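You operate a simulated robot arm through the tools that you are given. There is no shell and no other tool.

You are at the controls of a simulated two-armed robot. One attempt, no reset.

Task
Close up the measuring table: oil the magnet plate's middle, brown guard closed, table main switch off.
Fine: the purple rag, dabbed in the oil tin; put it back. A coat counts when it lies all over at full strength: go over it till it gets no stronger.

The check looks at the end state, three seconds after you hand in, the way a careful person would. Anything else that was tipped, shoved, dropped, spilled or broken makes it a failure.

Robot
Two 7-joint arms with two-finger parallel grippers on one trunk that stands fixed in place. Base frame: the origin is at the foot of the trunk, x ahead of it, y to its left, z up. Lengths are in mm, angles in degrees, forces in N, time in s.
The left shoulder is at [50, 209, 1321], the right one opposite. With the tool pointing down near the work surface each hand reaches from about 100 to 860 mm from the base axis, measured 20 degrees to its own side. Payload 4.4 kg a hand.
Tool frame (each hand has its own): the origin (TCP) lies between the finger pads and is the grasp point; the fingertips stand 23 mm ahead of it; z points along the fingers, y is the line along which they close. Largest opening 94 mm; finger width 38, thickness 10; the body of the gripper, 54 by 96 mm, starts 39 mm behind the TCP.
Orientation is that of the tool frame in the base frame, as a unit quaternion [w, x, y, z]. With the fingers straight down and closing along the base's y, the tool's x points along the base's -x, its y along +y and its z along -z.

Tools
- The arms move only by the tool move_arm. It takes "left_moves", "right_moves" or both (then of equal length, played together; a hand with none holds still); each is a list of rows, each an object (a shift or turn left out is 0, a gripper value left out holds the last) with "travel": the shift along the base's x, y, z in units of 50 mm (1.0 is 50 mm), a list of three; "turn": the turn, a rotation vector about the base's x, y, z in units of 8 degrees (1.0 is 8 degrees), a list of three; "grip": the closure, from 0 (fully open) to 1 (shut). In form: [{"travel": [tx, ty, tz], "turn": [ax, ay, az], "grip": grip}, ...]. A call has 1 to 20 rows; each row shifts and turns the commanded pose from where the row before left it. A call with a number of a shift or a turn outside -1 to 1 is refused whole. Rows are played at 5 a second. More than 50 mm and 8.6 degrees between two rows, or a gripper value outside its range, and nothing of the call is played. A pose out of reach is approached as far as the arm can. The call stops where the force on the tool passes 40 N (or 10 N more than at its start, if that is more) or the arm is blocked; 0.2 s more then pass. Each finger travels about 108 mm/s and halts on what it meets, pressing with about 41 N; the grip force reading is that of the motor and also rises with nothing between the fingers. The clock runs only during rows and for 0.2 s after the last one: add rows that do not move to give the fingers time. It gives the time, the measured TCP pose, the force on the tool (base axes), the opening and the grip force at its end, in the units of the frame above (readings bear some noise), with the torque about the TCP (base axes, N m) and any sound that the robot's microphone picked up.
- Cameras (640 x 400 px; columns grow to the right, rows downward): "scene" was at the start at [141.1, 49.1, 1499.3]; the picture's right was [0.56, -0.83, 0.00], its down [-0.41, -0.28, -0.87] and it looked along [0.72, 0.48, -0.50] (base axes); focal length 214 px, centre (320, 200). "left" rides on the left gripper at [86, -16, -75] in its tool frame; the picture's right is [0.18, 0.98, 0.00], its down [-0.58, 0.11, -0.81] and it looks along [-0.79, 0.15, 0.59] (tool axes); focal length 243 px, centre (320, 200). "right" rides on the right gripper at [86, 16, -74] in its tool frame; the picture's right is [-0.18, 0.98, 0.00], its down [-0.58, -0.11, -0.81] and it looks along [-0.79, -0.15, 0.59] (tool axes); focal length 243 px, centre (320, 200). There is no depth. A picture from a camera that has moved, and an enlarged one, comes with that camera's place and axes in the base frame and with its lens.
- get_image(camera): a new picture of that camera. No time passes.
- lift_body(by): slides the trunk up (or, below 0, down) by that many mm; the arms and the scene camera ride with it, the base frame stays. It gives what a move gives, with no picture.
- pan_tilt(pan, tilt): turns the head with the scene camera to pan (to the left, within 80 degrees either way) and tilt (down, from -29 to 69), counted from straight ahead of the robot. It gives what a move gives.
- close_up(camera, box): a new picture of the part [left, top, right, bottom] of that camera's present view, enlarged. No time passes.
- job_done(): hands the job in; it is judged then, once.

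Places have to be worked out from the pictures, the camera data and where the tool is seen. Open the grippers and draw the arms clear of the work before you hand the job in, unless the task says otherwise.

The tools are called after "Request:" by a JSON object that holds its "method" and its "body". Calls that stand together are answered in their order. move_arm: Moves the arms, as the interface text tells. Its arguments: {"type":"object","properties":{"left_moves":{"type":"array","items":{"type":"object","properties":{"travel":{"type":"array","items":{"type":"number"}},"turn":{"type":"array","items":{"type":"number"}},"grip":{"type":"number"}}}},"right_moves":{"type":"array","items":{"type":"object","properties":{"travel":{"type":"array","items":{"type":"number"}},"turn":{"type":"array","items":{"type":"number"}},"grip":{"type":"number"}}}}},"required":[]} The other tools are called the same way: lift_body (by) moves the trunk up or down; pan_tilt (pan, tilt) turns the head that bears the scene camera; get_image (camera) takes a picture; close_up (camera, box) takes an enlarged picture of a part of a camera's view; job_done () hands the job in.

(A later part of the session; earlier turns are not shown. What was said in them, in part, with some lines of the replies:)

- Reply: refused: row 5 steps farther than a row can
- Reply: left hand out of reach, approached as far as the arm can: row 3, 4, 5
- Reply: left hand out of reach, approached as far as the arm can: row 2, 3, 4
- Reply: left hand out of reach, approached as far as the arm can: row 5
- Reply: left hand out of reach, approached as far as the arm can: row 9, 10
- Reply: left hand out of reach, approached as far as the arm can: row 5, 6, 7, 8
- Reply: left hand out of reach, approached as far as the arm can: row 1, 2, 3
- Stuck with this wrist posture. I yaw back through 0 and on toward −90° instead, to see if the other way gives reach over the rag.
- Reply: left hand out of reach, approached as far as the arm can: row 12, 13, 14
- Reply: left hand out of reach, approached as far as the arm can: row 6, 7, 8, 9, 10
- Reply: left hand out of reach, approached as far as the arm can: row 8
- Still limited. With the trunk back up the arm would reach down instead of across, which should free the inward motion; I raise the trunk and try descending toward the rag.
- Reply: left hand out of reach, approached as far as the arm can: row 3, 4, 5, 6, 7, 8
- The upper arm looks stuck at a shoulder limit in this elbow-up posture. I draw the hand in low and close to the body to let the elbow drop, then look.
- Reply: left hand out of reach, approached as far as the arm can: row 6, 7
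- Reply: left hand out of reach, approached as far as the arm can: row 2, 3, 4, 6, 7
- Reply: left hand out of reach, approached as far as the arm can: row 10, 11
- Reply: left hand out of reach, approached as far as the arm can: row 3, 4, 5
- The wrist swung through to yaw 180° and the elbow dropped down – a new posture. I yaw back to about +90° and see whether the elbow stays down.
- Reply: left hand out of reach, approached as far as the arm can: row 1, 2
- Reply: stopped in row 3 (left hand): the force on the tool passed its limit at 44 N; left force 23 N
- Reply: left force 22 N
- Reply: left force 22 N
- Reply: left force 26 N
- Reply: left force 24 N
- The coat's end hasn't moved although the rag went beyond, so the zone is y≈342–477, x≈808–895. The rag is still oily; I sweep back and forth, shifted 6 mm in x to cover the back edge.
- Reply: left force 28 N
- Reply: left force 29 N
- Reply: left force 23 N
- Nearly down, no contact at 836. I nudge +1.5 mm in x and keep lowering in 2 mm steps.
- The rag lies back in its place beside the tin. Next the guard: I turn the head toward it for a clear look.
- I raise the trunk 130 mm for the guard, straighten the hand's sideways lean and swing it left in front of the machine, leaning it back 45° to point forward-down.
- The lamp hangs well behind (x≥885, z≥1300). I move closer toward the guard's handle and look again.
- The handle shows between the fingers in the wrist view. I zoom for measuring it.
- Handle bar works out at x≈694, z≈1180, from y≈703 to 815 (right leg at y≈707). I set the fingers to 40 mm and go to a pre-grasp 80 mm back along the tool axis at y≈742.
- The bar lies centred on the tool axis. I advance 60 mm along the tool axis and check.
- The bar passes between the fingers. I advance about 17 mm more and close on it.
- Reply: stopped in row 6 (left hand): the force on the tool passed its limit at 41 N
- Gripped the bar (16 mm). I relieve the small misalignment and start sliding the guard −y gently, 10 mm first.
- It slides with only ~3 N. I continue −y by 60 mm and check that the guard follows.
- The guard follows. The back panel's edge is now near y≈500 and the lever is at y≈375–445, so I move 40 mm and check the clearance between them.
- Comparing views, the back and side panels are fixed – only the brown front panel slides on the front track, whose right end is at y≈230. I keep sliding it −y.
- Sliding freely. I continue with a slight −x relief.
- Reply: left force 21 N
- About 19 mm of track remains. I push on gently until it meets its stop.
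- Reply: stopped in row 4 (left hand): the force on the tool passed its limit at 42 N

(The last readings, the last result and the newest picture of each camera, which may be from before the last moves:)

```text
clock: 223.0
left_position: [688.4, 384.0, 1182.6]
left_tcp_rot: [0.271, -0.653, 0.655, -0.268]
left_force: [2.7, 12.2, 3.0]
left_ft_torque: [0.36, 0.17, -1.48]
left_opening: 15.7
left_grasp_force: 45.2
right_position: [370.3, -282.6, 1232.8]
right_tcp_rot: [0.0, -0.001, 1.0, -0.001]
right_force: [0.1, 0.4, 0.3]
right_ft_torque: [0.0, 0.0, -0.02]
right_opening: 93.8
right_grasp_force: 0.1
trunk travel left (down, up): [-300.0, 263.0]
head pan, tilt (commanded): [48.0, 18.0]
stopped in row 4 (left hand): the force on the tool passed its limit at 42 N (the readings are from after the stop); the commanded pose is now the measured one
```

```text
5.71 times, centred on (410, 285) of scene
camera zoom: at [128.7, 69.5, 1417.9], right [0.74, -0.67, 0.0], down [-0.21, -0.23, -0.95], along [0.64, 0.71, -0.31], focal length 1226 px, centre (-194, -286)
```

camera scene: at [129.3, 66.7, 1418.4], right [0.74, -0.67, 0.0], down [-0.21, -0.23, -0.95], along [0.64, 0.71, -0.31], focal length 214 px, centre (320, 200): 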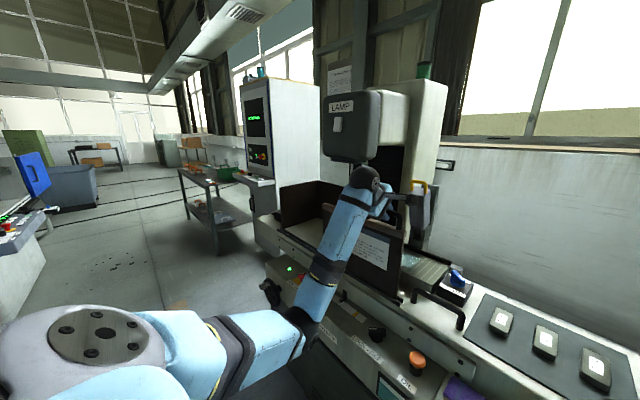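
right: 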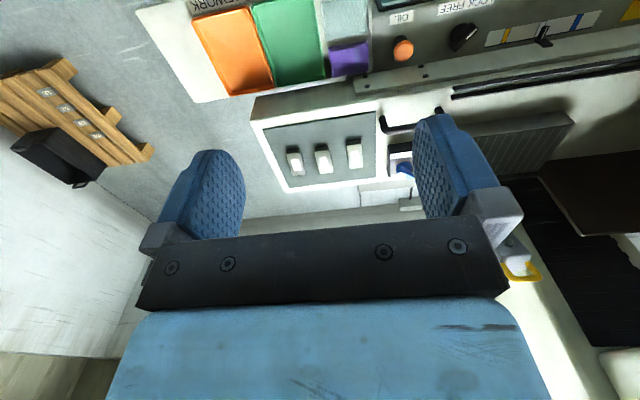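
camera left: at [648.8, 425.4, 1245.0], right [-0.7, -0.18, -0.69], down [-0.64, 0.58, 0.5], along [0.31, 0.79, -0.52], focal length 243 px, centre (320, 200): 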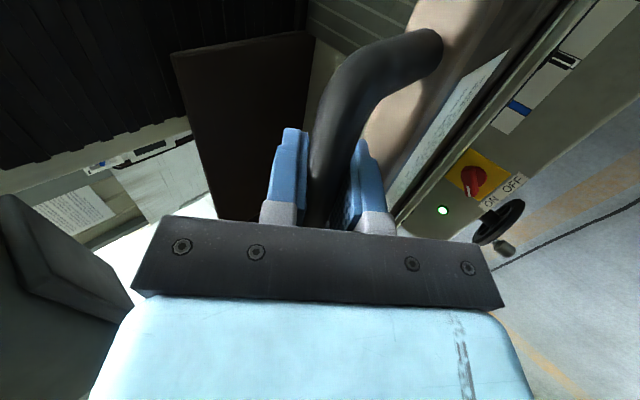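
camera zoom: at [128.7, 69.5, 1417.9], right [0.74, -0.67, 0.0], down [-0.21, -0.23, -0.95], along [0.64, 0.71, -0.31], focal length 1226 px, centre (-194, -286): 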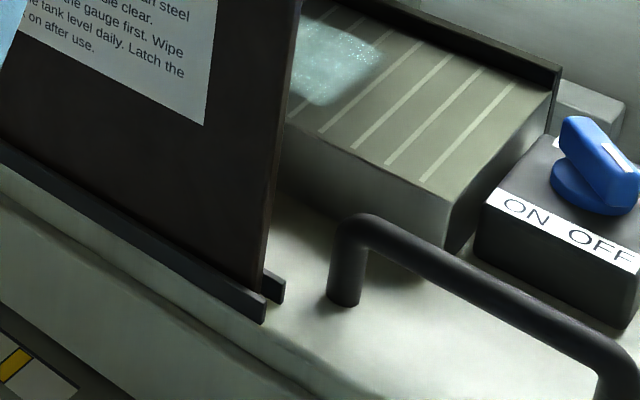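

The guard is against its right-hand stop (42 N peak). I open the fingers and back off along the tool axis, leaving it there.

Request:
{"method": "move_arm", "body": {"left_moves": [{"grip": 0.574}, {"grip": 0.574}, {"grip": 0.574}, {}]}}

Request:
{"method": "move_arm", "body": {"left_moves": [{"travel": [-0.4, 0, 0.4]}, {"travel": [-0.5, 0, 0.5]}, {"travel": [-0.5, 0, 0.5]}, {"travel": [-0.8, 0, 0.2]}, {"travel": [-0.8, 0, 0]}, {}]}}

Request:
{"method": "get_image", "body": {"camera": "scene"}}

Request:
{"method": "get_image", "body": {"camera": "left"}}

```text
clock: 224.0
left_position: [688.9, 379.8, 1182.8]
left_tcp_rot: [0.271, -0.652, 0.655, -0.268]
left_force: [-0.2, -1.5, 2.6]
left_ft_torque: [-0.13, 0.01, 0.01]
left_opening: 39.3
left_grasp_force: 0.1
right_position: [369.9, -284.6, 1231.8]
right_tcp_rot: [-0.001, -0.001, 1.0, 0.0]
right_force: [0.5, 0.8, 0.5]
right_ft_torque: [0.01, 0.0, 0.01]
right_opening: 93.9
right_grasp_force: 0.0
trunk travel left (down, up): [-300.0, 263.0]
head pan, tilt (commanded): [48.0, 18.0]
```

```text
clock: 225.4
left_position: [538.6, 380.8, 1260.8]
left_tcp_rot: [0.271, -0.652, 0.655, -0.268]
left_force: [0.8, -0.2, 0.3]
left_ft_torque: [0.04, -0.01, -0.01]
left_opening: 40.0
left_grasp_force: 0.2
right_position: [369.9, -284.5, 1230.6]
right_tcp_rot: [0.0, 0.0, 1.0, 0.0]
right_force: [1.0, -0.7, 0.8]
right_ft_torque: [0.02, 0.0, -0.02]
right_opening: 94.0
right_grasp_force: 0.0
trunk travel left (down, up): [-300.0, 263.0]
head pan, tilt (commanded): [48.0, 18.0]
```

```text
taken
camera scene: at [129.3, 67.3, 1418.4], right [0.74, -0.67, 0.0], down [-0.21, -0.23, -0.95], along [0.64, 0.71, -0.31], focal length 214 px, centre (320, 200)
```

scene: 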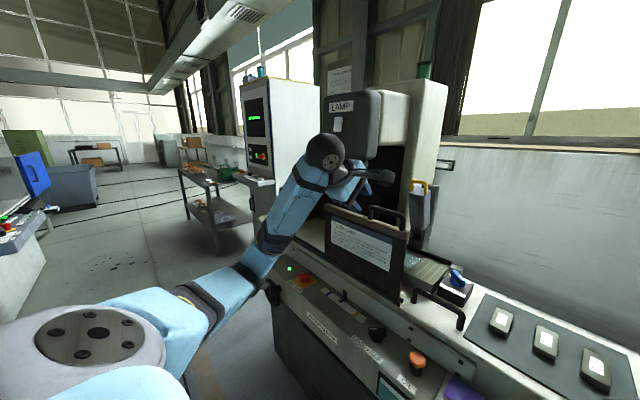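

```text
taken
camera left: at [499.4, 294.0, 1324.8], right [-0.7, -0.18, -0.69], down [-0.64, 0.58, 0.5], along [0.31, 0.79, -0.52], focal length 243 px, centre (320, 200)
```

left: 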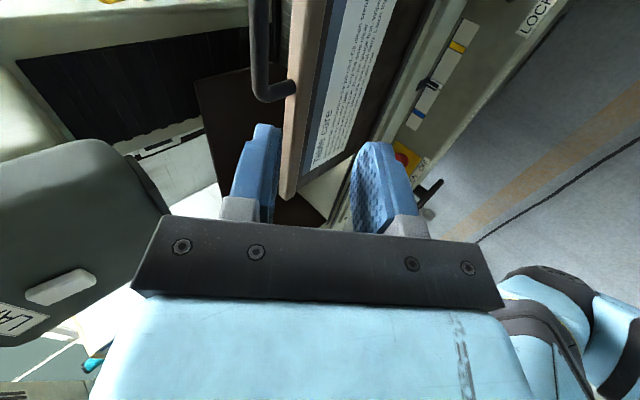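

The guard is closed. Now I check its final position and look closely at the red main switch.

Request:
{"method": "close_up", "body": {"camera": "scene", "box": [310, 190, 470, 310]}}

Request:
{"method": "close_up", "body": {"camera": "scene", "box": [260, 250, 340, 310]}}

Request:
{"method": "close_up", "body": {"camera": "left", "box": [380, 120, 460, 220]}}

```text
3.33 times, centred on (390, 250) of scene
camera zoom: at [129.3, 67.3, 1418.4], right [0.74, -0.67, 0.0], down [-0.21, -0.23, -0.95], along [0.64, 0.71, -0.31], focal length 715 px, centre (87, 33)
```

zoom: 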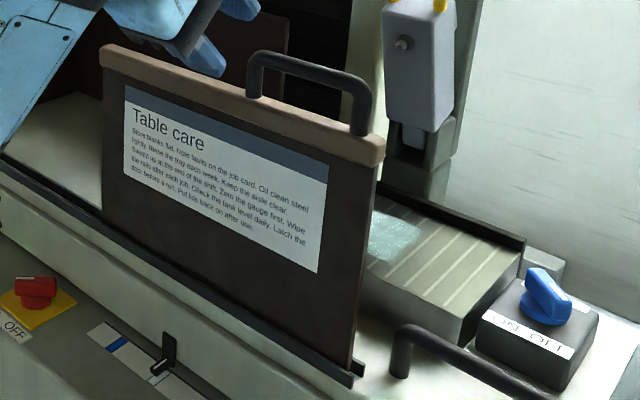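

```text
6.67 times, centred on (300, 280) of scene
camera zoom: at [129.3, 67.3, 1418.4], right [0.74, -0.67, 0.0], down [-0.21, -0.23, -0.95], along [0.64, 0.71, -0.31], focal length 1430 px, centre (453, -333)
```

zoom: 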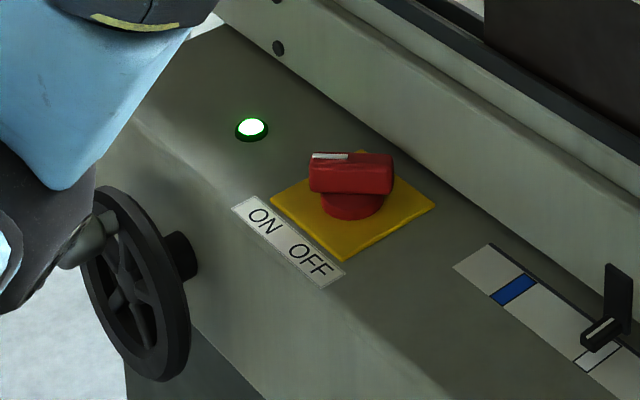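

```text
4.00 times, centred on (420, 170) of left
camera zoom: at [499.4, 294.0, 1324.8], right [-0.7, -0.18, -0.69], down [-0.64, 0.58, 0.5], along [0.31, 0.79, -0.52], focal length 970 px, centre (-80, 320)
```

zoom: 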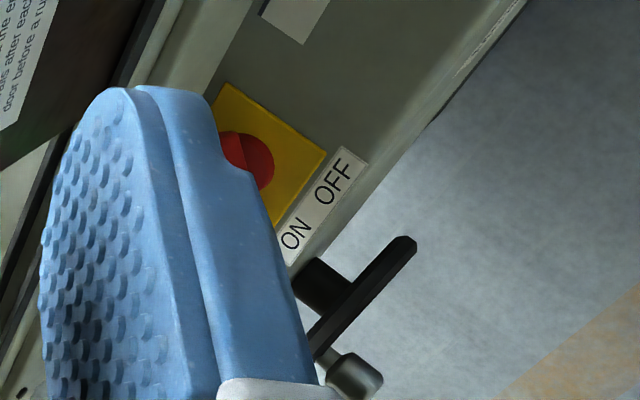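

The guard stands at the end of its track. For the switch I move the hand back in front of the machine and bring the tool upright, then lower the trunk again.

Request:
{"method": "move_arm", "body": {"left_moves": [{"travel": [-0.5, 0.4, 0], "turn": [0, 1, 0]}, {"travel": [-0.4, 0.4, 0], "turn": [0, 1, 0]}, {"travel": [-0.2, 0.4, 0], "turn": [0, 1, 0]}, {"travel": [0, 0.4, 0], "turn": [0, 1, 0]}, {"travel": [0, 0.4, 0], "turn": [0, 1, 0]}, {"travel": [0, 0.2, 0], "turn": [0, 0.62, 0]}, {}]}}

Request:
{"method": "lift_body", "body": {"by": -130}}

Request:
{"method": "get_image", "body": {"camera": "scene"}}

```text
clock: 227.0
left_position: [483.6, 491.5, 1262.1]
left_tcp_rot: [0.0, -0.706, 0.708, 0.002]
left_force: [0.1, -0.1, 0.0]
left_ft_torque: [0.0, -0.02, 0.02]
left_opening: 40.0
left_grasp_force: 0.0
right_position: [371.6, -284.5, 1231.2]
right_tcp_rot: [0.0, 0.0, 1.0, -0.001]
right_force: [-0.1, -0.5, 0.4]
right_ft_torque: [0.0, 0.02, 0.04]
right_opening: 93.8
right_grasp_force: 0.2
trunk travel left (down, up): [-300.0, 263.0]
head pan, tilt (commanded): [48.0, 18.0]
```

```text
clock: 228.6
left_position: [483.5, 490.5, 1131.6]
left_tcp_rot: [0.0, -0.706, 0.708, 0.002]
left_force: [-0.1, -0.6, -0.4]
left_ft_torque: [0.0, -0.03, 0.01]
left_opening: 40.0
left_grasp_force: 0.0
right_position: [369.5, -283.8, 1101.6]
right_tcp_rot: [-0.001, 0.0, 1.0, 0.0]
right_force: [0.9, 0.6, -0.1]
right_ft_torque: [0.0, 0.03, 0.0]
right_opening: 94.1
right_grasp_force: 0.0
trunk travel left (down, up): [-170.0, 393.0]
head pan, tilt (commanded): [48.0, 18.0]
```

```text
taken
camera scene: at [128.2, 67.9, 1288.5], right [0.74, -0.67, 0.0], down [-0.21, -0.23, -0.95], along [0.64, 0.71, -0.31], focal length 214 px, centre (320, 200)
```

scene: 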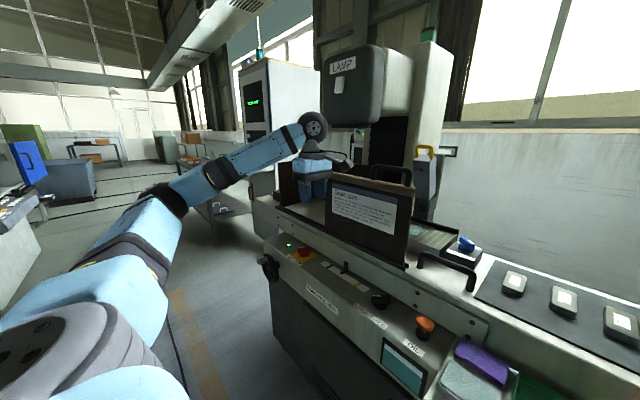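

I yaw the hand −135° (to −45°) while drifting toward the switch, staying high.

Request:
{"method": "move_arm", "body": {"left_moves": [{"travel": [0.05, 0.15, -0.1], "turn": [0, 0, -1]}, {"travel": [0.05, 0.15, -0.1], "turn": [0, 0, -1]}, {"travel": [0.05, 0.15, -0.1], "turn": [0, 0, -1]}, {"travel": [0.05, 0.15, -0.1], "turn": [0, 0, -1]}, {"travel": [0.05, 0.15, -0.1], "turn": [0, 0, -1]}, {"travel": [0.05, 0.15, -0.1], "turn": [0, 0, -1]}, {"travel": [0.05, 0.15, -0.1], "turn": [0, 0, -1]}, {"travel": [0.05, 0.15, -0.1], "turn": [0, 0, -1]}, {"travel": [0.05, 0.15, -0.1], "turn": [0, 0, -1]}, {"travel": [0.05, 0.15, -0.1], "turn": [0, 0, -1]}, {"travel": [0.05, 0.15, -0.1], "turn": [0, 0, -1]}, {"travel": [0.05, 0.15, -0.1], "turn": [0, 0, -1]}, {"travel": [0.05, 0.15, -0.1], "turn": [0, 0, -1]}, {"travel": [0.05, 0.15, -0.1], "turn": [0, 0, -1]}, {"travel": [0.05, 0.15, -0.1], "turn": [0, 0, -1]}, {"travel": [0.05, 0.15, -0.1], "turn": [0, 0, -1]}, {"turn": [0, 0, -0.85]}, {}]}}

Request:
{"method": "get_image", "body": {"camera": "scene"}}

Request:
{"method": "get_image", "body": {"camera": "left"}}

```text
clock: 232.4
left_position: [523.7, 610.4, 1052.2]
left_tcp_rot: [0.001, 0.383, 0.924, 0.001]
left_force: [-0.7, -0.9, -0.1]
left_ft_torque: [0.03, 0.0, 0.01]
left_opening: 40.2
left_grasp_force: 0.1
right_position: [370.2, -284.4, 1102.0]
right_tcp_rot: [0.0, 0.0, 1.0, 0.0]
right_force: [0.4, -0.1, -0.4]
right_ft_torque: [0.03, 0.04, -0.02]
right_opening: 94.1
right_grasp_force: 0.0
trunk travel left (down, up): [-170.0, 393.0]
head pan, tilt (commanded): [48.0, 18.0]
```

```text
taken
camera scene: at [128.5, 68.0, 1288.4], right [0.74, -0.67, 0.0], down [-0.21, -0.23, -0.95], along [0.64, 0.71, -0.31], focal length 214 px, centre (320, 200)
```

scene: 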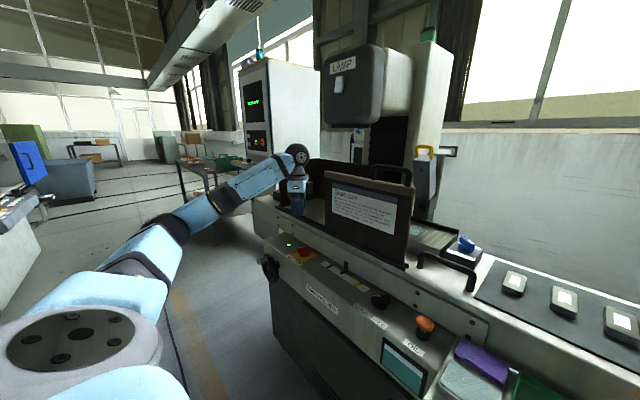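

```text
taken
camera left: at [452.2, 660.8, 1125.8], right [0.57, 0.82, 0.0], down [0.48, -0.33, 0.81], along [0.67, -0.46, -0.59], focal length 243 px, centre (320, 200)
```

left: 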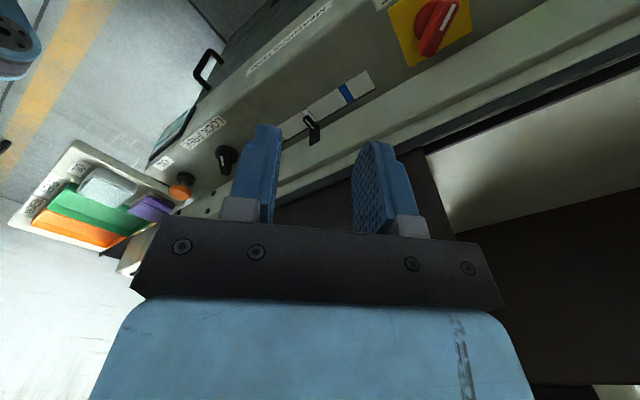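

The red knob shows in the wrist view. I zoom on it for position and pointer direction.

Request:
{"method": "close_up", "body": {"camera": "left", "box": [370, 0, 490, 75]}}

Request:
{"method": "close_up", "body": {"camera": "scene", "box": [265, 220, 345, 280]}}

```text
5.33 times, centred on (430, 38) of left
camera zoom: at [452.2, 660.8, 1125.8], right [0.57, 0.82, 0.0], down [0.48, -0.33, 0.81], along [0.67, -0.46, -0.59], focal length 1294 px, centre (-267, 1067)
```

zoom: 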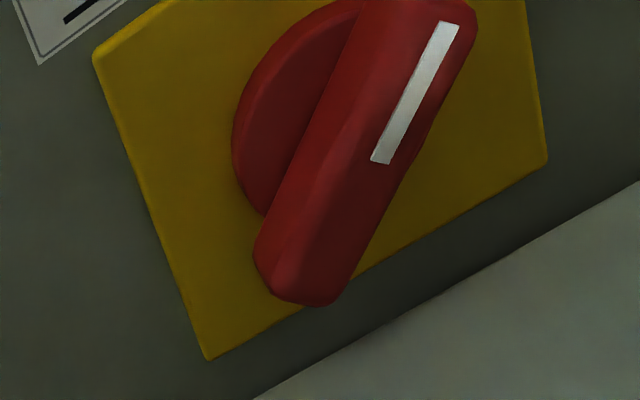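

```text
6.67 times, centred on (305, 250) of scene
camera zoom: at [128.5, 68.0, 1288.4], right [0.74, -0.67, 0.0], down [-0.21, -0.23, -0.95], along [0.64, 0.71, -0.31], focal length 1430 px, centre (420, -133)
```

zoom: 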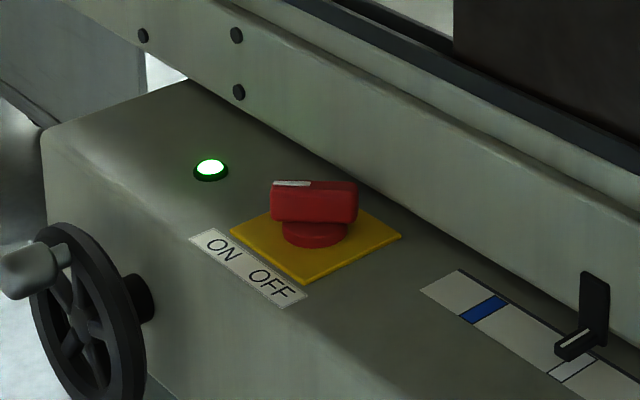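

I shift the hand so the knob comes nearer the picture's middle for a second view.

Request:
{"method": "move_arm", "body": {"left_moves": [{"travel": [0.1, 0.7, -0.3]}, {"travel": [0.1, 0.7, -0.3]}, {"travel": [0.1, 0.7, -0.4]}, {}]}}

Request:
{"method": "get_image", "body": {"camera": "left"}}

Request:
{"method": "close_up", "body": {"camera": "left", "box": [260, 40, 420, 140]}}

```text
clock: 233.4
left_position: [537.1, 717.1, 1001.8]
left_tcp_rot: [0.003, 0.382, 0.924, 0.001]
left_force: [0.1, 0.9, 0.0]
left_ft_torque: [0.0, -0.01, 0.02]
left_opening: 40.1
left_grasp_force: 0.0
right_position: [370.3, -284.1, 1101.2]
right_tcp_rot: [0.0, 0.0, 1.0, 0.0]
right_force: [0.1, 0.4, 0.2]
right_ft_torque: [-0.02, 0.02, 0.02]
right_opening: 93.8
right_grasp_force: 0.0
trunk travel left (down, up): [-170.0, 393.0]
head pan, tilt (commanded): [48.0, 18.0]
```

```text
taken
camera left: at [465.9, 766.8, 1075.4], right [0.57, 0.82, 0.0], down [0.48, -0.33, 0.81], along [0.67, -0.46, -0.59], focal length 243 px, centre (320, 200)
```

left: 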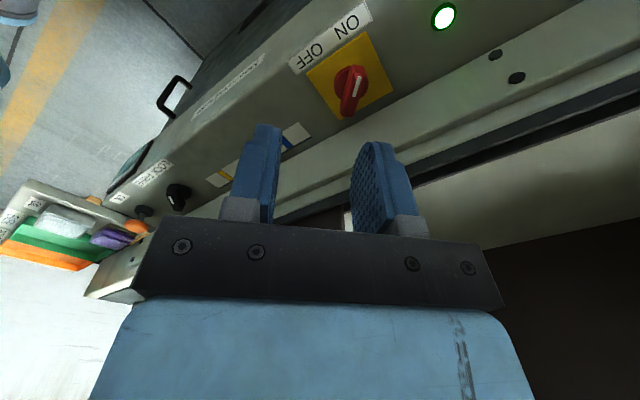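

```text
4.00 times, centred on (340, 90) of left
camera zoom: at [465.9, 766.8, 1075.4], right [0.57, 0.82, 0.0], down [0.48, -0.33, 0.81], along [0.67, -0.46, -0.59], focal length 970 px, centre (240, 640)
```

zoom: 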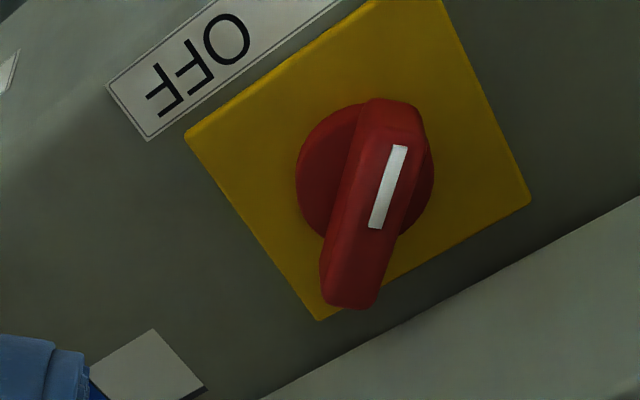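

Knob: centre ≈(610.5, 712), bar top z≈817, pointing at about 139° (toward ON). I set yaw −42° with a 15° lean-back for clearance and come over it to z≈900.

Request:
{"method": "move_arm", "body": {"left_moves": [{"travel": [0.5, -0.05, 0], "turn": [0, 0, 0.375]}, {"travel": [0.5, -0.03, 0], "turn": [-0.627, -0.697, 0]}, {"travel": [0.47, -0.03, -0.4], "turn": [-0.627, -0.697, 0]}, {"travel": [0, 0, -0.9]}, {"travel": [0, 0, -0.7]}, {}]}}

Request:
{"method": "get_image", "body": {"camera": "left"}}

Request:
{"method": "close_up", "body": {"camera": "scene", "box": [240, 180, 360, 280]}}

```text
clock: 234.8
left_position: [611.0, 709.7, 903.1]
left_tcp_rot: [0.124, 0.355, 0.925, -0.045]
left_force: [-0.1, -0.7, -0.4]
left_ft_torque: [0.0, -0.01, -0.04]
left_opening: 40.0
left_grasp_force: 0.0
right_position: [370.0, -284.6, 1101.1]
right_tcp_rot: [0.001, 0.001, 1.0, 0.0]
right_force: [-0.5, 0.7, 0.2]
right_ft_torque: [-0.02, 0.0, -0.02]
right_opening: 93.9
right_grasp_force: 0.0
trunk travel left (down, up): [-170.0, 393.0]
head pan, tilt (commanded): [48.0, 18.0]
```

```text
taken
camera left: at [525.1, 766.5, 951.8], right [0.53, 0.85, -0.04], down [0.33, -0.16, 0.93], along [0.78, -0.5, -0.36], focal length 243 px, centre (320, 200)
```

left: 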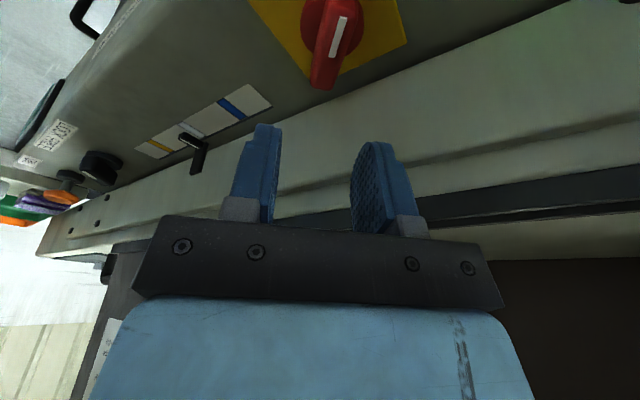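

```text
4.00 times, centred on (300, 230) of scene
camera zoom: at [128.2, 67.7, 1288.5], right [0.74, -0.67, 0.0], down [-0.21, -0.23, -0.95], along [0.64, 0.71, -0.31], focal length 858 px, centre (400, 80)
```

zoom: 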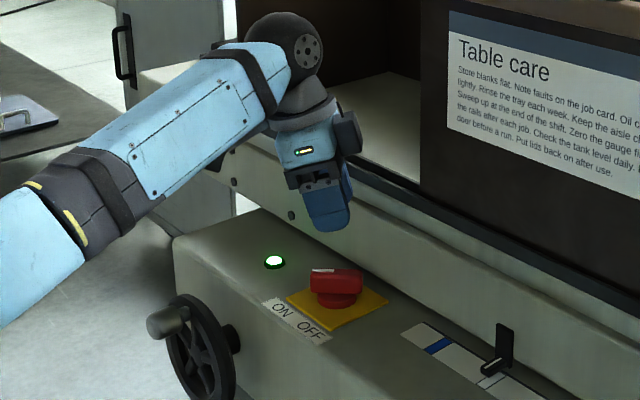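

The hand is above the knob. I refine the knob's position from this view before descending.

Request:
{"method": "close_up", "body": {"camera": "left", "box": [250, 0, 420, 106]}}

```text
3.76 times, centred on (335, 53) of left
camera zoom: at [525.1, 766.5, 951.8], right [0.53, 0.85, -0.04], down [0.33, -0.16, 0.93], along [0.78, -0.5, -0.36], focal length 913 px, centre (264, 753)
```

zoom: 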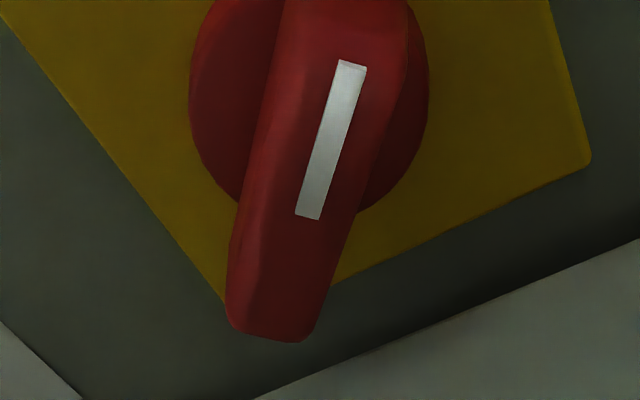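

Pointer lies at 135°, knob centre ≈(611.6, 713). I correct yaw to −45°, centre, and descend to z≈845 to look.

Request:
{"method": "move_arm", "body": {"left_moves": [{"travel": [0.012, 0.066, -0.3], "turn": [0, 0, -0.375]}, {"travel": [0, 0, -0.6]}, {"travel": [0, 0, -0.26]}, {}]}}

Request:
{"method": "get_image", "body": {"camera": "left"}}

Request:
{"method": "close_up", "body": {"camera": "scene", "box": [260, 200, 340, 270]}}

```text
clock: 235.8
left_position: [614.4, 714.5, 844.2]
left_tcp_rot: [0.123, 0.379, 0.916, -0.049]
left_force: [-0.2, 0.6, -1.1]
left_ft_torque: [-0.01, 0.0, 0.01]
left_opening: 39.9
left_grasp_force: 0.0
right_position: [370.7, -284.3, 1101.9]
right_tcp_rot: [0.0, 0.0, 1.0, 0.0]
right_force: [1.0, -0.1, -0.5]
right_ft_torque: [-0.01, 0.02, 0.02]
right_opening: 93.9
right_grasp_force: 0.0
trunk travel left (down, up): [-170.0, 393.0]
head pan, tilt (commanded): [48.0, 18.0]
```

```text
taken
camera left: at [529.7, 775.7, 892.0], right [0.57, 0.82, -0.05], down [0.32, -0.17, 0.93], along [0.76, -0.54, -0.36], focal length 243 px, centre (320, 200)
```

left: 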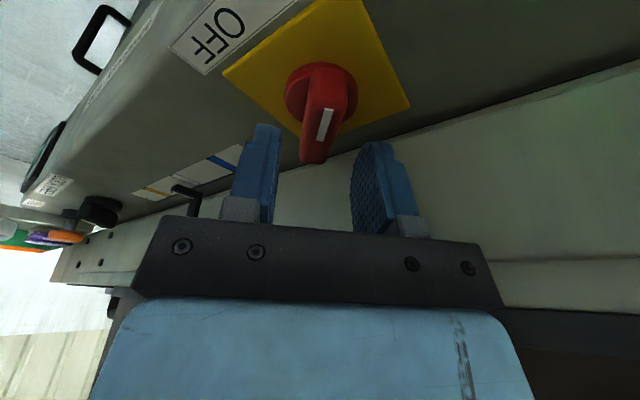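

```text
5.71 times, centred on (300, 235) of scene
camera zoom: at [128.4, 68.0, 1288.4], right [0.74, -0.67, 0.0], down [-0.21, -0.23, -0.95], along [0.64, 0.71, -0.31], focal length 1226 px, centre (434, 0)
```

zoom: 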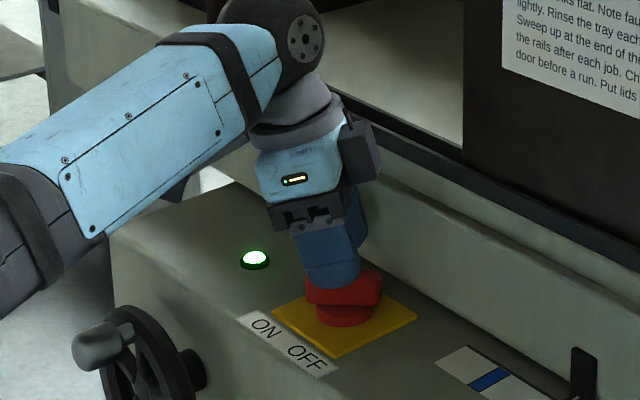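

The bar is parallel to the fingers and centred between them. I descend the last 18 mm and check.

Request:
{"method": "move_arm", "body": {"left_moves": [{"travel": [0, 0, -0.2]}, {"travel": [0, 0, -0.14]}, {}]}}

Request:
{"method": "get_image", "body": {"camera": "left"}}

Request:
{"method": "close_up", "body": {"camera": "scene", "box": [260, 200, 340, 270]}}

```text
clock: 236.6
left_position: [613.0, 713.4, 826.2]
left_tcp_rot: [0.123, 0.379, 0.916, -0.049]
left_force: [0.2, -0.2, 0.3]
left_ft_torque: [0.01, -0.01, 0.02]
left_opening: 40.0
left_grasp_force: 0.0
right_position: [370.1, -283.5, 1101.5]
right_tcp_rot: [0.0, -0.001, 1.0, 0.0]
right_force: [0.1, -0.6, -0.1]
right_ft_torque: [-0.06, 0.0, 0.02]
right_opening: 93.8
right_grasp_force: 0.0
trunk travel left (down, up): [-170.0, 393.0]
head pan, tilt (commanded): [48.0, 18.0]
```

```text
taken
camera left: at [530.3, 775.4, 874.9], right [0.57, 0.82, -0.05], down [0.32, -0.17, 0.93], along [0.76, -0.54, -0.36], focal length 243 px, centre (320, 200)
```

left: 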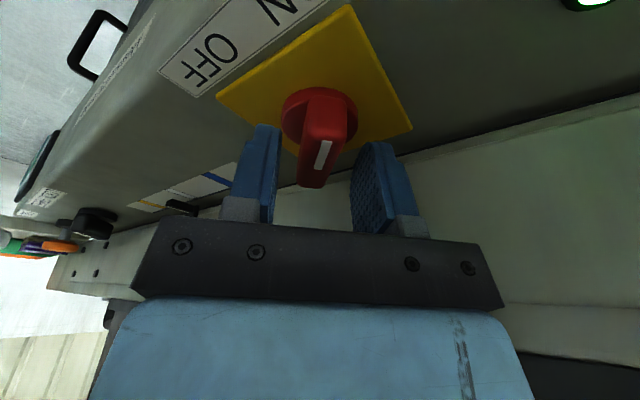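

```text
5.71 times, centred on (300, 235) of scene
camera zoom: at [128.4, 68.0, 1288.4], right [0.74, -0.67, 0.0], down [-0.21, -0.23, -0.95], along [0.64, 0.71, -0.31], focal length 1226 px, centre (434, 0)
```

zoom: 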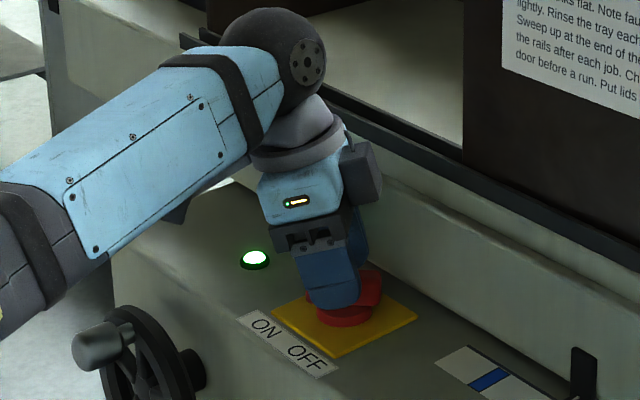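

I zoom for the finger overlap on the bar before closing.

Request:
{"method": "close_up", "body": {"camera": "left", "box": [210, 60, 430, 240]}}

```text
2.22 times, centred on (320, 150) of left
camera zoom: at [530.3, 775.4, 874.9], right [0.57, 0.82, -0.05], down [0.32, -0.17, 0.93], along [0.76, -0.54, -0.36], focal length 539 px, centre (320, 311)
```

zoom: 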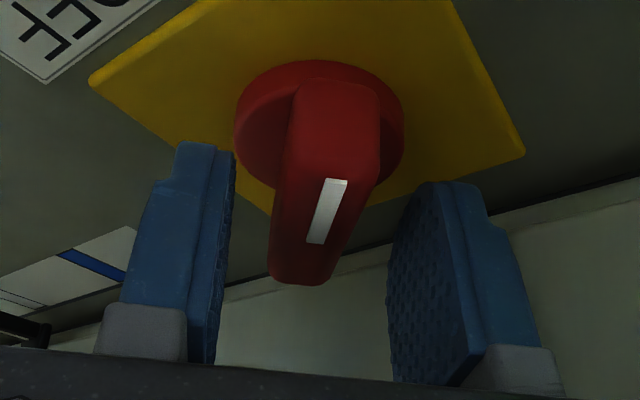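

Good overlap. I close on the bar.

Request:
{"method": "move_arm", "body": {"left_moves": [{"grip": 1.0}, {"grip": 1.0}, {"grip": 1.0}, {}]}}

Request:
{"method": "close_up", "body": {"camera": "left", "box": [210, 60, 430, 240]}}

```text
clock: 237.6
left_position: [612.6, 713.8, 826.8]
left_tcp_rot: [0.122, 0.379, 0.916, -0.049]
left_force: [-17.6, -12.0, -5.2]
left_ft_torque: [-0.12, 0.64, -0.08]
left_opening: 17.8
left_grasp_force: 45.0
right_position: [369.7, -284.9, 1101.7]
right_tcp_rot: [0.001, 0.0, 1.0, 0.0]
right_force: [0.7, -0.2, 0.5]
right_ft_torque: [0.01, 0.0, 0.03]
right_opening: 94.0
right_grasp_force: 0.0
trunk travel left (down, up): [-170.0, 393.0]
head pan, tilt (commanded): [48.0, 18.0]
```

```text
2.22 times, centred on (320, 150) of left
camera zoom: at [529.7, 774.7, 874.9], right [0.57, 0.82, -0.05], down [0.32, -0.17, 0.93], along [0.76, -0.54, -0.36], focal length 539 px, centre (320, 311)
```

zoom: 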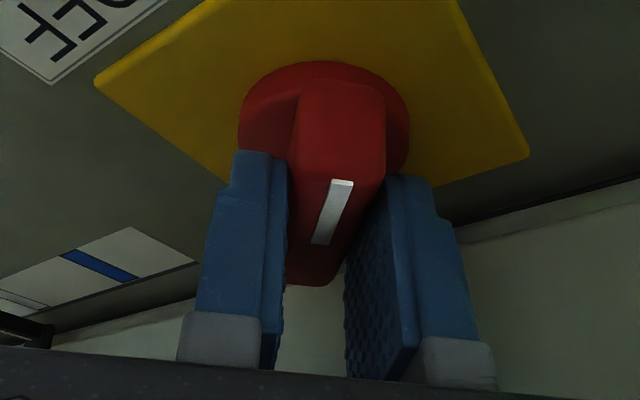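

Gripped (17.8 mm); a 21 N side force says the bar is ~2 mm toward (−x, −y). I relieve that, then start turning +z by 16° and check.

Request:
{"method": "move_arm", "body": {"left_moves": [{"travel": [-0.028, -0.028, 0]}, {}, {"turn": [0, 0, 1]}, {"turn": [0, 0, 1]}, {}]}}

```text
clock: 238.8
left_position: [612.5, 711.9, 826.4]
left_tcp_rot: [0.129, 0.247, 0.96, -0.032]
left_force: [-7.9, -4.5, -5.6]
left_ft_torque: [-0.85, -0.71, -0.11]
left_opening: 17.9
left_grasp_force: 45.0
right_position: [370.2, -284.0, 1102.4]
right_tcp_rot: [0.0, 0.0, 1.0, 0.001]
right_force: [-1.0, 0.2, -0.1]
right_ft_torque: [0.0, 0.05, 0.01]
right_opening: 94.0
right_grasp_force: 0.1
trunk travel left (down, up): [-170.0, 393.0]
head pan, tilt (commanded): [48.0, 18.0]
```

It turns easily (small forces). I continue in steps of three rows.

Request:
{"method": "move_arm", "body": {"left_moves": [{"travel": [-0.012, -0.006, 0], "turn": [0, 0, 1]}, {"turn": [0, 0, 1]}, {"turn": [0, 0, 1]}, {}]}}

Request:
{"method": "close_up", "body": {"camera": "left", "box": [210, 60, 430, 240]}}

```text
clock: 239.8
left_position: [610.3, 709.3, 826.2]
left_tcp_rot: [0.131, 0.042, 0.99, -0.005]
left_force: [-11.1, -22.9, -11.3]
left_ft_torque: [-0.55, -1.15, -0.12]
left_opening: 17.7
left_grasp_force: 44.4
right_position: [370.6, -285.1, 1100.4]
right_tcp_rot: [0.0, 0.0, 1.0, 0.0]
right_force: [-0.7, 0.6, -0.1]
right_ft_torque: [-0.05, 0.02, -0.02]
right_opening: 94.1
right_grasp_force: 0.1
trunk travel left (down, up): [-170.0, 393.0]
head pan, tilt (commanded): [48.0, 18.0]
```

```text
2.22 times, centred on (320, 150) of left
camera zoom: at [508.7, 703.1, 875.0], right [-0.09, 0.99, -0.05], down [0.36, 0.08, 0.93], along [0.93, 0.07, -0.36], focal length 539 px, centre (320, 311)
```

zoom: 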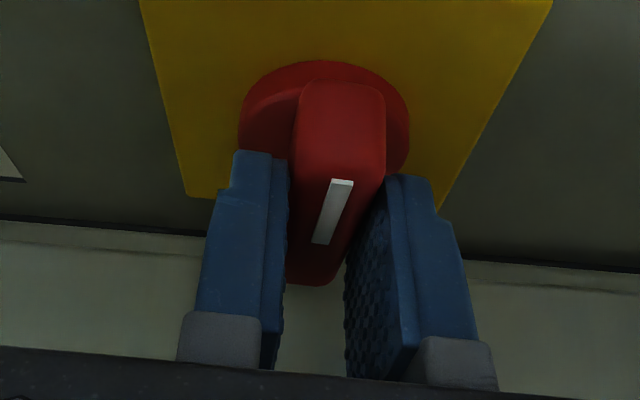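

About 40° turned. I shift the TCP ~2 mm toward −y to follow the knob's true axis, and keep turning.

Request:
{"method": "move_arm", "body": {"left_moves": [{"travel": [-0.015, -0.045, -0.01]}, {"turn": [0, 0, 1]}, {"turn": [0, 0, 1]}, {"turn": [0, 0, 1]}, {}]}}

Request:
{"method": "close_up", "body": {"camera": "scene", "box": [260, 200, 340, 270]}}

```text
clock: 241.0
left_position: [610.9, 709.2, 826.4]
left_tcp_rot: [0.13, -0.163, 0.978, 0.023]
left_force: [9.3, -19.8, -6.2]
left_ft_torque: [-0.55, -0.24, -0.1]
left_opening: 17.9
left_grasp_force: 44.8
right_position: [370.9, -283.2, 1101.7]
right_tcp_rot: [-0.001, 0.0, 1.0, 0.001]
right_force: [0.2, -0.4, -0.3]
right_ft_torque: [-0.01, 0.02, 0.02]
right_opening: 94.1
right_grasp_force: 0.1
trunk travel left (down, up): [-170.0, 393.0]
head pan, tilt (commanded): [48.0, 18.0]
```

```text
5.71 times, centred on (300, 235) of scene
camera zoom: at [129.8, 67.0, 1288.3], right [0.74, -0.67, 0.0], down [-0.21, -0.23, -0.95], along [0.64, 0.71, -0.31], focal length 1226 px, centre (434, 0)
```

zoom: 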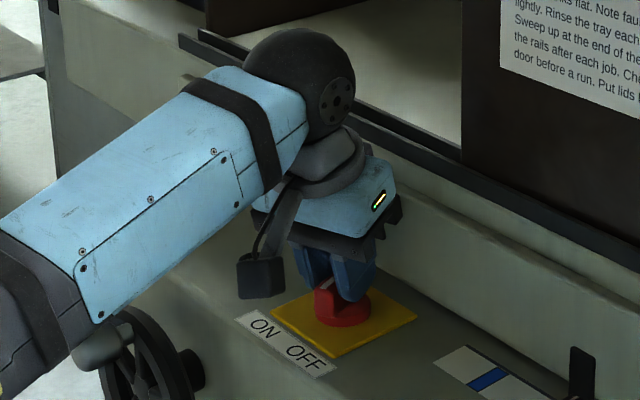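

Turned ~64°. I recentre again and turn the remaining ~26°.

Request:
{"method": "move_arm", "body": {"left_moves": [{"travel": [0.014, -0.042, 0]}, {"turn": [0, 0, 1]}, {"turn": [0, 0, 1]}, {"turn": [0, 0, 1]}, {"turn": [0, 0, 0.25]}, {}]}}

Request:
{"method": "get_image", "body": {"camera": "left"}}

Request:
{"method": "close_up", "body": {"camera": "scene", "box": [260, 200, 340, 270]}}

```text
clock: 242.4
left_position: [613.0, 705.5, 825.9]
left_tcp_rot: [0.121, -0.38, 0.916, 0.052]
left_force: [25.3, -13.0, -1.4]
left_ft_torque: [-0.25, -0.88, -0.17]
left_opening: 17.7
left_grasp_force: 45.3
right_position: [372.4, -284.7, 1101.3]
right_tcp_rot: [-0.001, 0.0, 1.0, 0.001]
right_force: [-0.6, 0.4, 0.0]
right_ft_torque: [-0.04, 0.03, 0.0]
right_opening: 93.6
right_grasp_force: 0.0
trunk travel left (down, up): [-170.0, 393.0]
head pan, tilt (commanded): [48.0, 18.0]
```

```text
taken
camera left: at [552.8, 622.1, 874.9], right [-0.82, 0.57, -0.04], down [0.17, 0.32, 0.93], along [0.54, 0.76, -0.36], focal length 243 px, centre (320, 200)
```

left: 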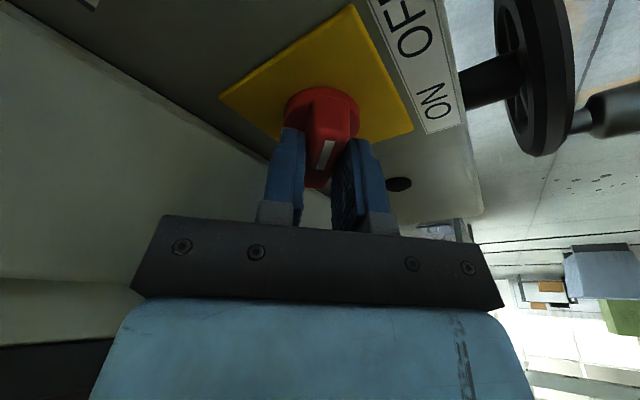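

```text
5.71 times, centred on (300, 235) of scene
camera zoom: at [130.5, 66.9, 1288.2], right [0.74, -0.67, 0.0], down [-0.21, -0.23, -0.95], along [0.64, 0.71, -0.31], focal length 1226 px, centre (434, 0)
```

zoom: 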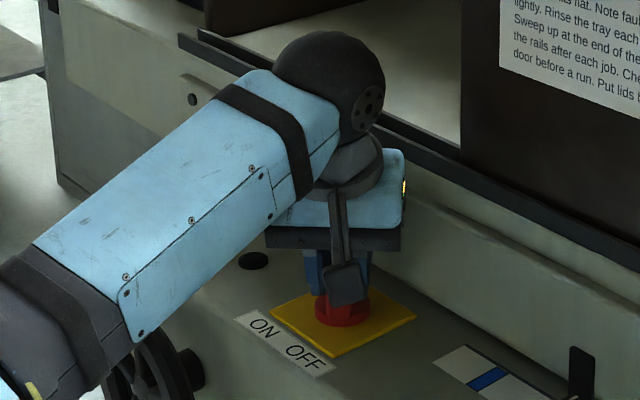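

The green lamp has gone out – the switch is off at +90°. I relieve the side force, then open the fingers and rise.

Request:
{"method": "move_arm", "body": {"left_moves": [{"travel": [0.036, -0.036, 0]}, {}, {"grip": 0.574}, {"grip": 0.574}, {"grip": 0.574}, {}]}}

Request:
{"method": "close_up", "body": {"camera": "left", "box": [210, 60, 430, 240]}}

```text
clock: 243.8
left_position: [613.2, 706.0, 826.9]
left_tcp_rot: [0.121, -0.379, 0.916, 0.052]
left_force: [0.5, 0.8, 0.3]
left_ft_torque: [-0.02, 0.0, 0.0]
left_opening: 39.9
left_grasp_force: 0.1
right_position: [371.1, -284.2, 1101.8]
right_tcp_rot: [0.0, 0.0, 1.0, 0.0]
right_force: [0.4, -0.5, 0.6]
right_ft_torque: [0.02, 0.02, -0.02]
right_opening: 94.2
right_grasp_force: 0.1
trunk travel left (down, up): [-170.0, 393.0]
head pan, tilt (commanded): [48.0, 18.0]
```

```text
2.22 times, centred on (320, 150) of left
camera zoom: at [553.2, 621.7, 875.1], right [-0.82, 0.57, -0.05], down [0.17, 0.32, 0.93], along [0.54, 0.76, -0.36], focal length 539 px, centre (320, 311)
```

zoom: 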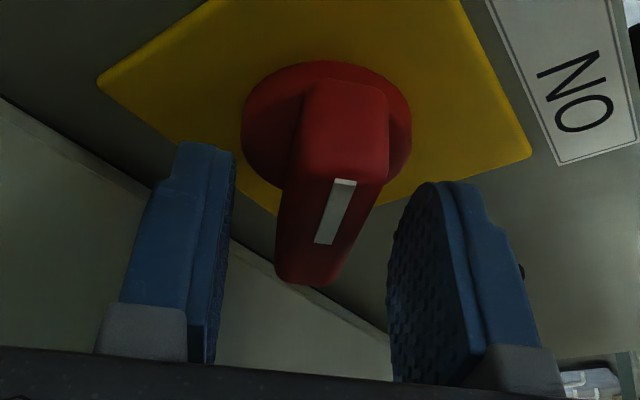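

Released with the knob staying put. I rise straight up and retreat toward the robot.

Request:
{"method": "move_arm", "body": {"left_moves": [{"travel": [0, 0, 0.4]}, {"travel": [0, 0, 0.9]}, {"travel": [0, 0, 0.9]}, {"travel": [-0.5, -0.1, 0.8]}, {"travel": [-0.8, -0.1, 0.5]}, {"travel": [-0.8, -0.1, 0.5]}, {"travel": [-0.8, -0.1, 0.5]}, {}]}}

Request:
{"method": "pan_tilt", "body": {"pan": 45, "tilt": 30}}

Request:
{"method": "get_image", "body": {"camera": "scene"}}

Request:
{"method": "get_image", "body": {"camera": "left"}}

```text
clock: 245.6
left_position: [468.9, 684.3, 1051.5]
left_tcp_rot: [0.121, -0.379, 0.916, 0.052]
left_force: [-0.2, -0.9, -1.4]
left_ft_torque: [-0.02, 0.04, 0.01]
left_opening: 40.0
left_grasp_force: 0.0
right_position: [371.0, -284.6, 1102.7]
right_tcp_rot: [0.001, 0.0, 1.0, 0.0]
right_force: [1.2, 1.1, -0.5]
right_ft_torque: [-0.01, -0.01, 0.0]
right_opening: 94.1
right_grasp_force: 0.1
trunk travel left (down, up): [-170.0, 393.0]
head pan, tilt (commanded): [48.0, 18.0]
```

```text
clock: 246.3
left_position: [466.6, 683.3, 1052.1]
left_tcp_rot: [0.121, -0.38, 0.916, 0.053]
left_force: [0.2, 0.0, -0.2]
left_ft_torque: [-0.01, 0.04, 0.05]
left_opening: 40.0
left_grasp_force: 0.0
right_position: [369.7, -285.9, 1101.9]
right_tcp_rot: [0.0, -0.001, 1.0, 0.0]
right_force: [0.2, -0.4, 0.2]
right_ft_torque: [-0.02, -0.01, 0.01]
right_opening: 93.9
right_grasp_force: 0.0
trunk travel left (down, up): [-170.0, 393.0]
head pan, tilt (commanded): [45.0, 30.0]
```

```text
taken
camera scene: at [130.0, 62.6, 1269.2], right [0.71, -0.71, 0.0], down [-0.35, -0.35, -0.87], along [0.61, 0.61, -0.5], focal length 214 px, centre (320, 200)
```

scene: 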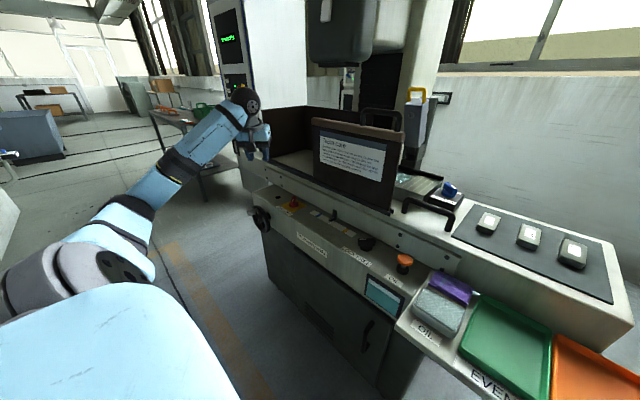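

```text
taken
camera left: at [407.9, 599.7, 1100.7], right [-0.82, 0.57, -0.05], down [0.17, 0.32, 0.93], along [0.54, 0.76, -0.36], focal length 243 px, centre (320, 200)
```

left: 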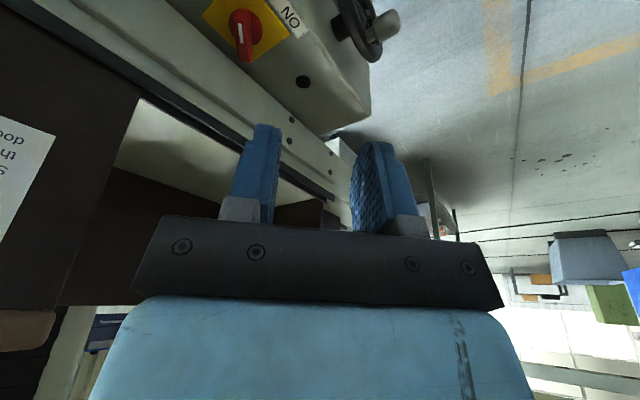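

I check all results close up: the switch pointer and lamp, guard, plate coat, rag, and the other controls.

Request:
{"method": "close_up", "body": {"camera": "scene", "box": [250, 190, 330, 240]}}

Request:
{"method": "close_up", "body": {"camera": "scene", "box": [300, 110, 480, 225]}}

Request:
{"method": "close_up", "body": {"camera": "scene", "box": [330, 220, 490, 345]}}

Request:
{"method": "close_up", "body": {"camera": "left", "box": [190, 0, 400, 120]}}

```text
8.00 times, centred on (290, 215) of scene
camera zoom: at [130.0, 62.6, 1269.2], right [0.71, -0.71, 0.0], down [-0.35, -0.35, -0.87], along [0.61, 0.61, -0.5], focal length 1716 px, centre (560, 80)
```

zoom: 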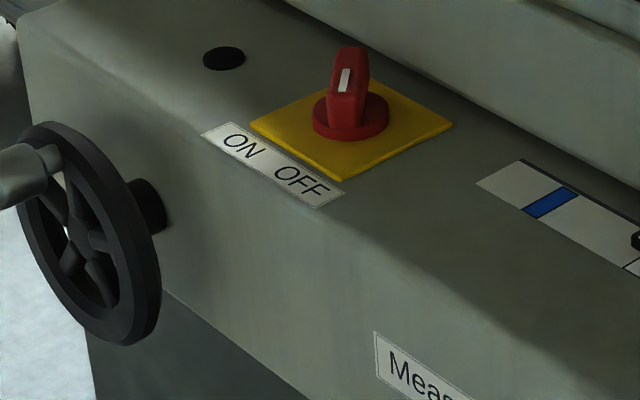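

```text
3.48 times, centred on (390, 168) of scene
camera zoom: at [130.0, 62.6, 1269.2], right [0.71, -0.71, 0.0], down [-0.35, -0.35, -0.87], along [0.61, 0.61, -0.5], focal length 746 px, centre (76, 313)
```

zoom: 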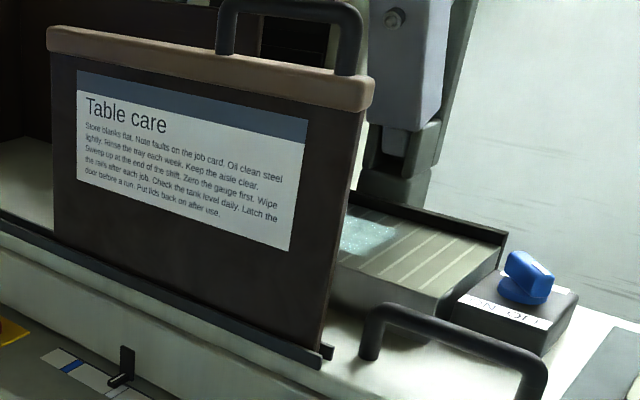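

```text
3.20 times, centred on (410, 282) of scene
camera zoom: at [130.0, 62.6, 1269.2], right [0.71, -0.71, 0.0], down [-0.35, -0.35, -0.87], along [0.61, 0.61, -0.5], focal length 686 px, centre (32, -64)
```

zoom: 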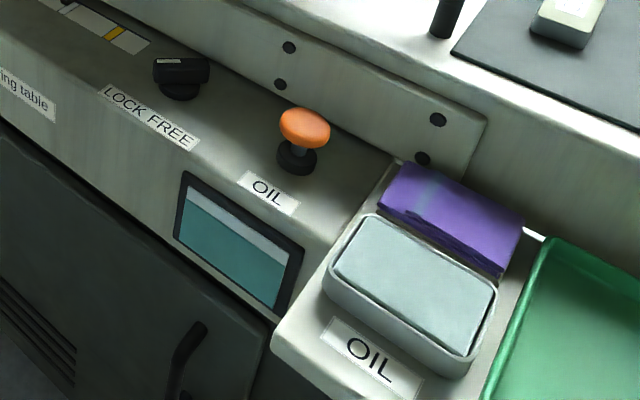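

```text
3.05 times, centred on (295, 60) of left
camera zoom: at [407.9, 599.7, 1100.7], right [-0.82, 0.57, -0.05], down [0.17, 0.32, 0.93], along [0.54, 0.76, -0.36], focal length 739 px, centre (396, 627)
```

zoom: 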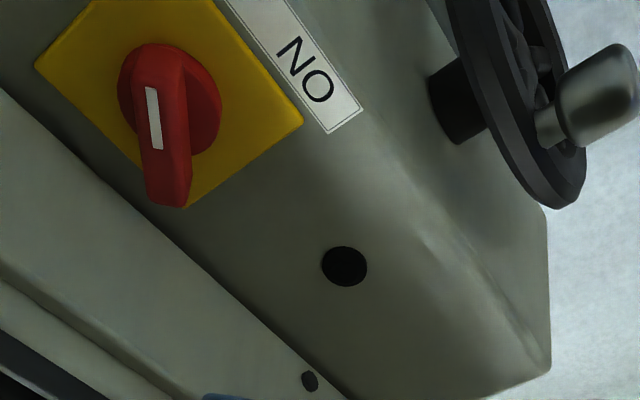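

Everything checks: pointer on OFF with the lamp out, guard at its stop, coat on the plate's middle, rag back, LOCK/OIL/magnet knobs untouched. I open the gripper fully and draw the left arm back clear.

Request:
{"method": "move_arm", "body": {"left_moves": [{"travel": [-0.5, -0.5, 0.4], "grip": 0.0}, {"travel": [-0.5, -0.6, 0.4], "grip": 0.0}, {"travel": [-0.5, -0.7, 0.4], "grip": 0.0}, {"travel": [-0.5, -0.8, 0.3], "grip": 0.0}, {"travel": [-0.5, -0.8, 0.2], "grip": 0.0}, {}, {}]}}

Request:
{"method": "get_image", "body": {"camera": "scene"}}

Request:
{"method": "pan_tilt", "body": {"pan": 15, "tilt": 35}}

Request:
{"method": "get_image", "body": {"camera": "scene"}}

```text
clock: 247.9
left_position: [344.7, 514.7, 1123.9]
left_tcp_rot: [0.122, -0.379, 0.916, 0.05]
left_force: [0.6, 0.1, 0.5]
left_ft_torque: [-0.03, 0.04, 0.01]
left_opening: 93.9
left_grasp_force: 0.1
left hand out of reach, approached as far as the arm can: row 5
right_position: [370.5, -285.0, 1101.7]
right_tcp_rot: [0.0, 0.001, 1.0, 0.0]
right_force: [-0.2, 0.3, 0.1]
right_ft_torque: [0.0, -0.04, -0.01]
right_opening: 94.0
right_grasp_force: 0.1
trunk travel left (down, up): [-170.0, 393.0]
head pan, tilt (commanded): [45.0, 30.0]
```

```text
taken
camera scene: at [129.9, 61.8, 1269.2], right [0.71, -0.71, 0.0], down [-0.35, -0.35, -0.87], along [0.61, 0.61, -0.5], focal length 214 px, centre (320, 200)
```

scene: 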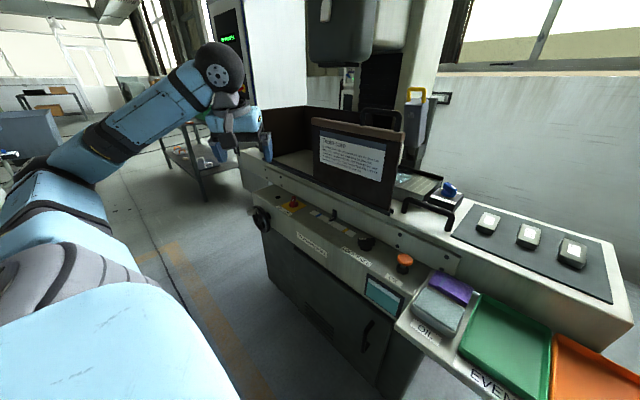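

```text
clock: 248.8
left_position: [344.3, 516.6, 1122.9]
left_tcp_rot: [0.123, -0.379, 0.916, 0.05]
left_force: [-0.7, 0.5, -0.4]
left_ft_torque: [0.01, 0.02, 0.02]
left_opening: 94.1
left_grasp_force: 0.0
right_position: [370.4, -284.0, 1102.0]
right_tcp_rot: [0.001, -0.001, 1.0, 0.0]
right_force: [0.2, 0.3, -0.2]
right_ft_torque: [0.0, 0.01, 0.03]
right_opening: 93.9
right_grasp_force: 0.0
trunk travel left (down, up): [-170.0, 393.0]
head pan, tilt (commanded): [15.0, 35.0]
```

```text
taken
camera scene: at [151.1, 21.5, 1261.3], right [0.26, -0.97, 0.0], down [-0.55, -0.15, -0.82], along [0.79, 0.21, -0.57], focal length 214 px, centre (320, 200)
```

scene: 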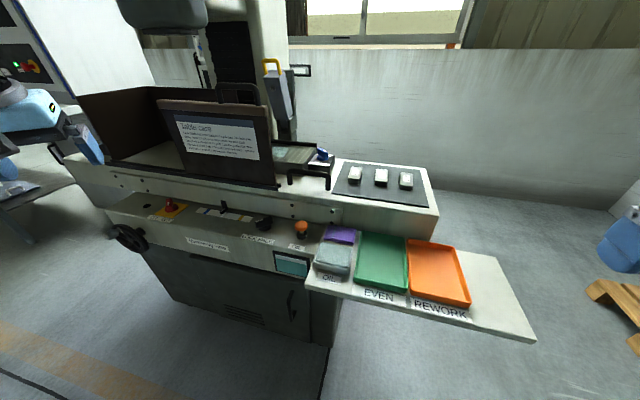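

Both grippers are open and both arms are clear of the machine. The guard is closed, the switch is off, the plate's middle is oiled and the rag is back, with everything else in place. I hand the job in.

Request:
{"method": "job_done", "body": {}}

```text
The job is handed in.
```

I oiled the magnet plate's middle, closed the brown guard and turned the table main switch off. I then handed the job in; no verdict came back, so the results below rest on what the cameras and force readings showed.

- **Oil:** the coat fills a rectangle of about 87 by 135 mm in the centre of the plate. I dabbed the purple rag four times. The last full pass with fresh oil made no visible difference, so I took the coat as full strength. Some faint mottling still showed in the close-ups.
- **Rag:** it is back on the board beside the oil tin, within a few millimetres of where it started.
- **Guard:** only the brown front panel slides. I moved it right until it met its stop, which blocked at 42 N, and it now stands at the end of its track.
- **Main switch:** the pointer is on OFF and the green lamp has gone out.

I saw nothing else moved or tipped: the LOCK knob, magnet switch, orange OIL button, gauge blocks and trays look as they did at the start. Both grippers are open and both arms are clear of the machine. The trunk is still about 230 mm lower than it started.
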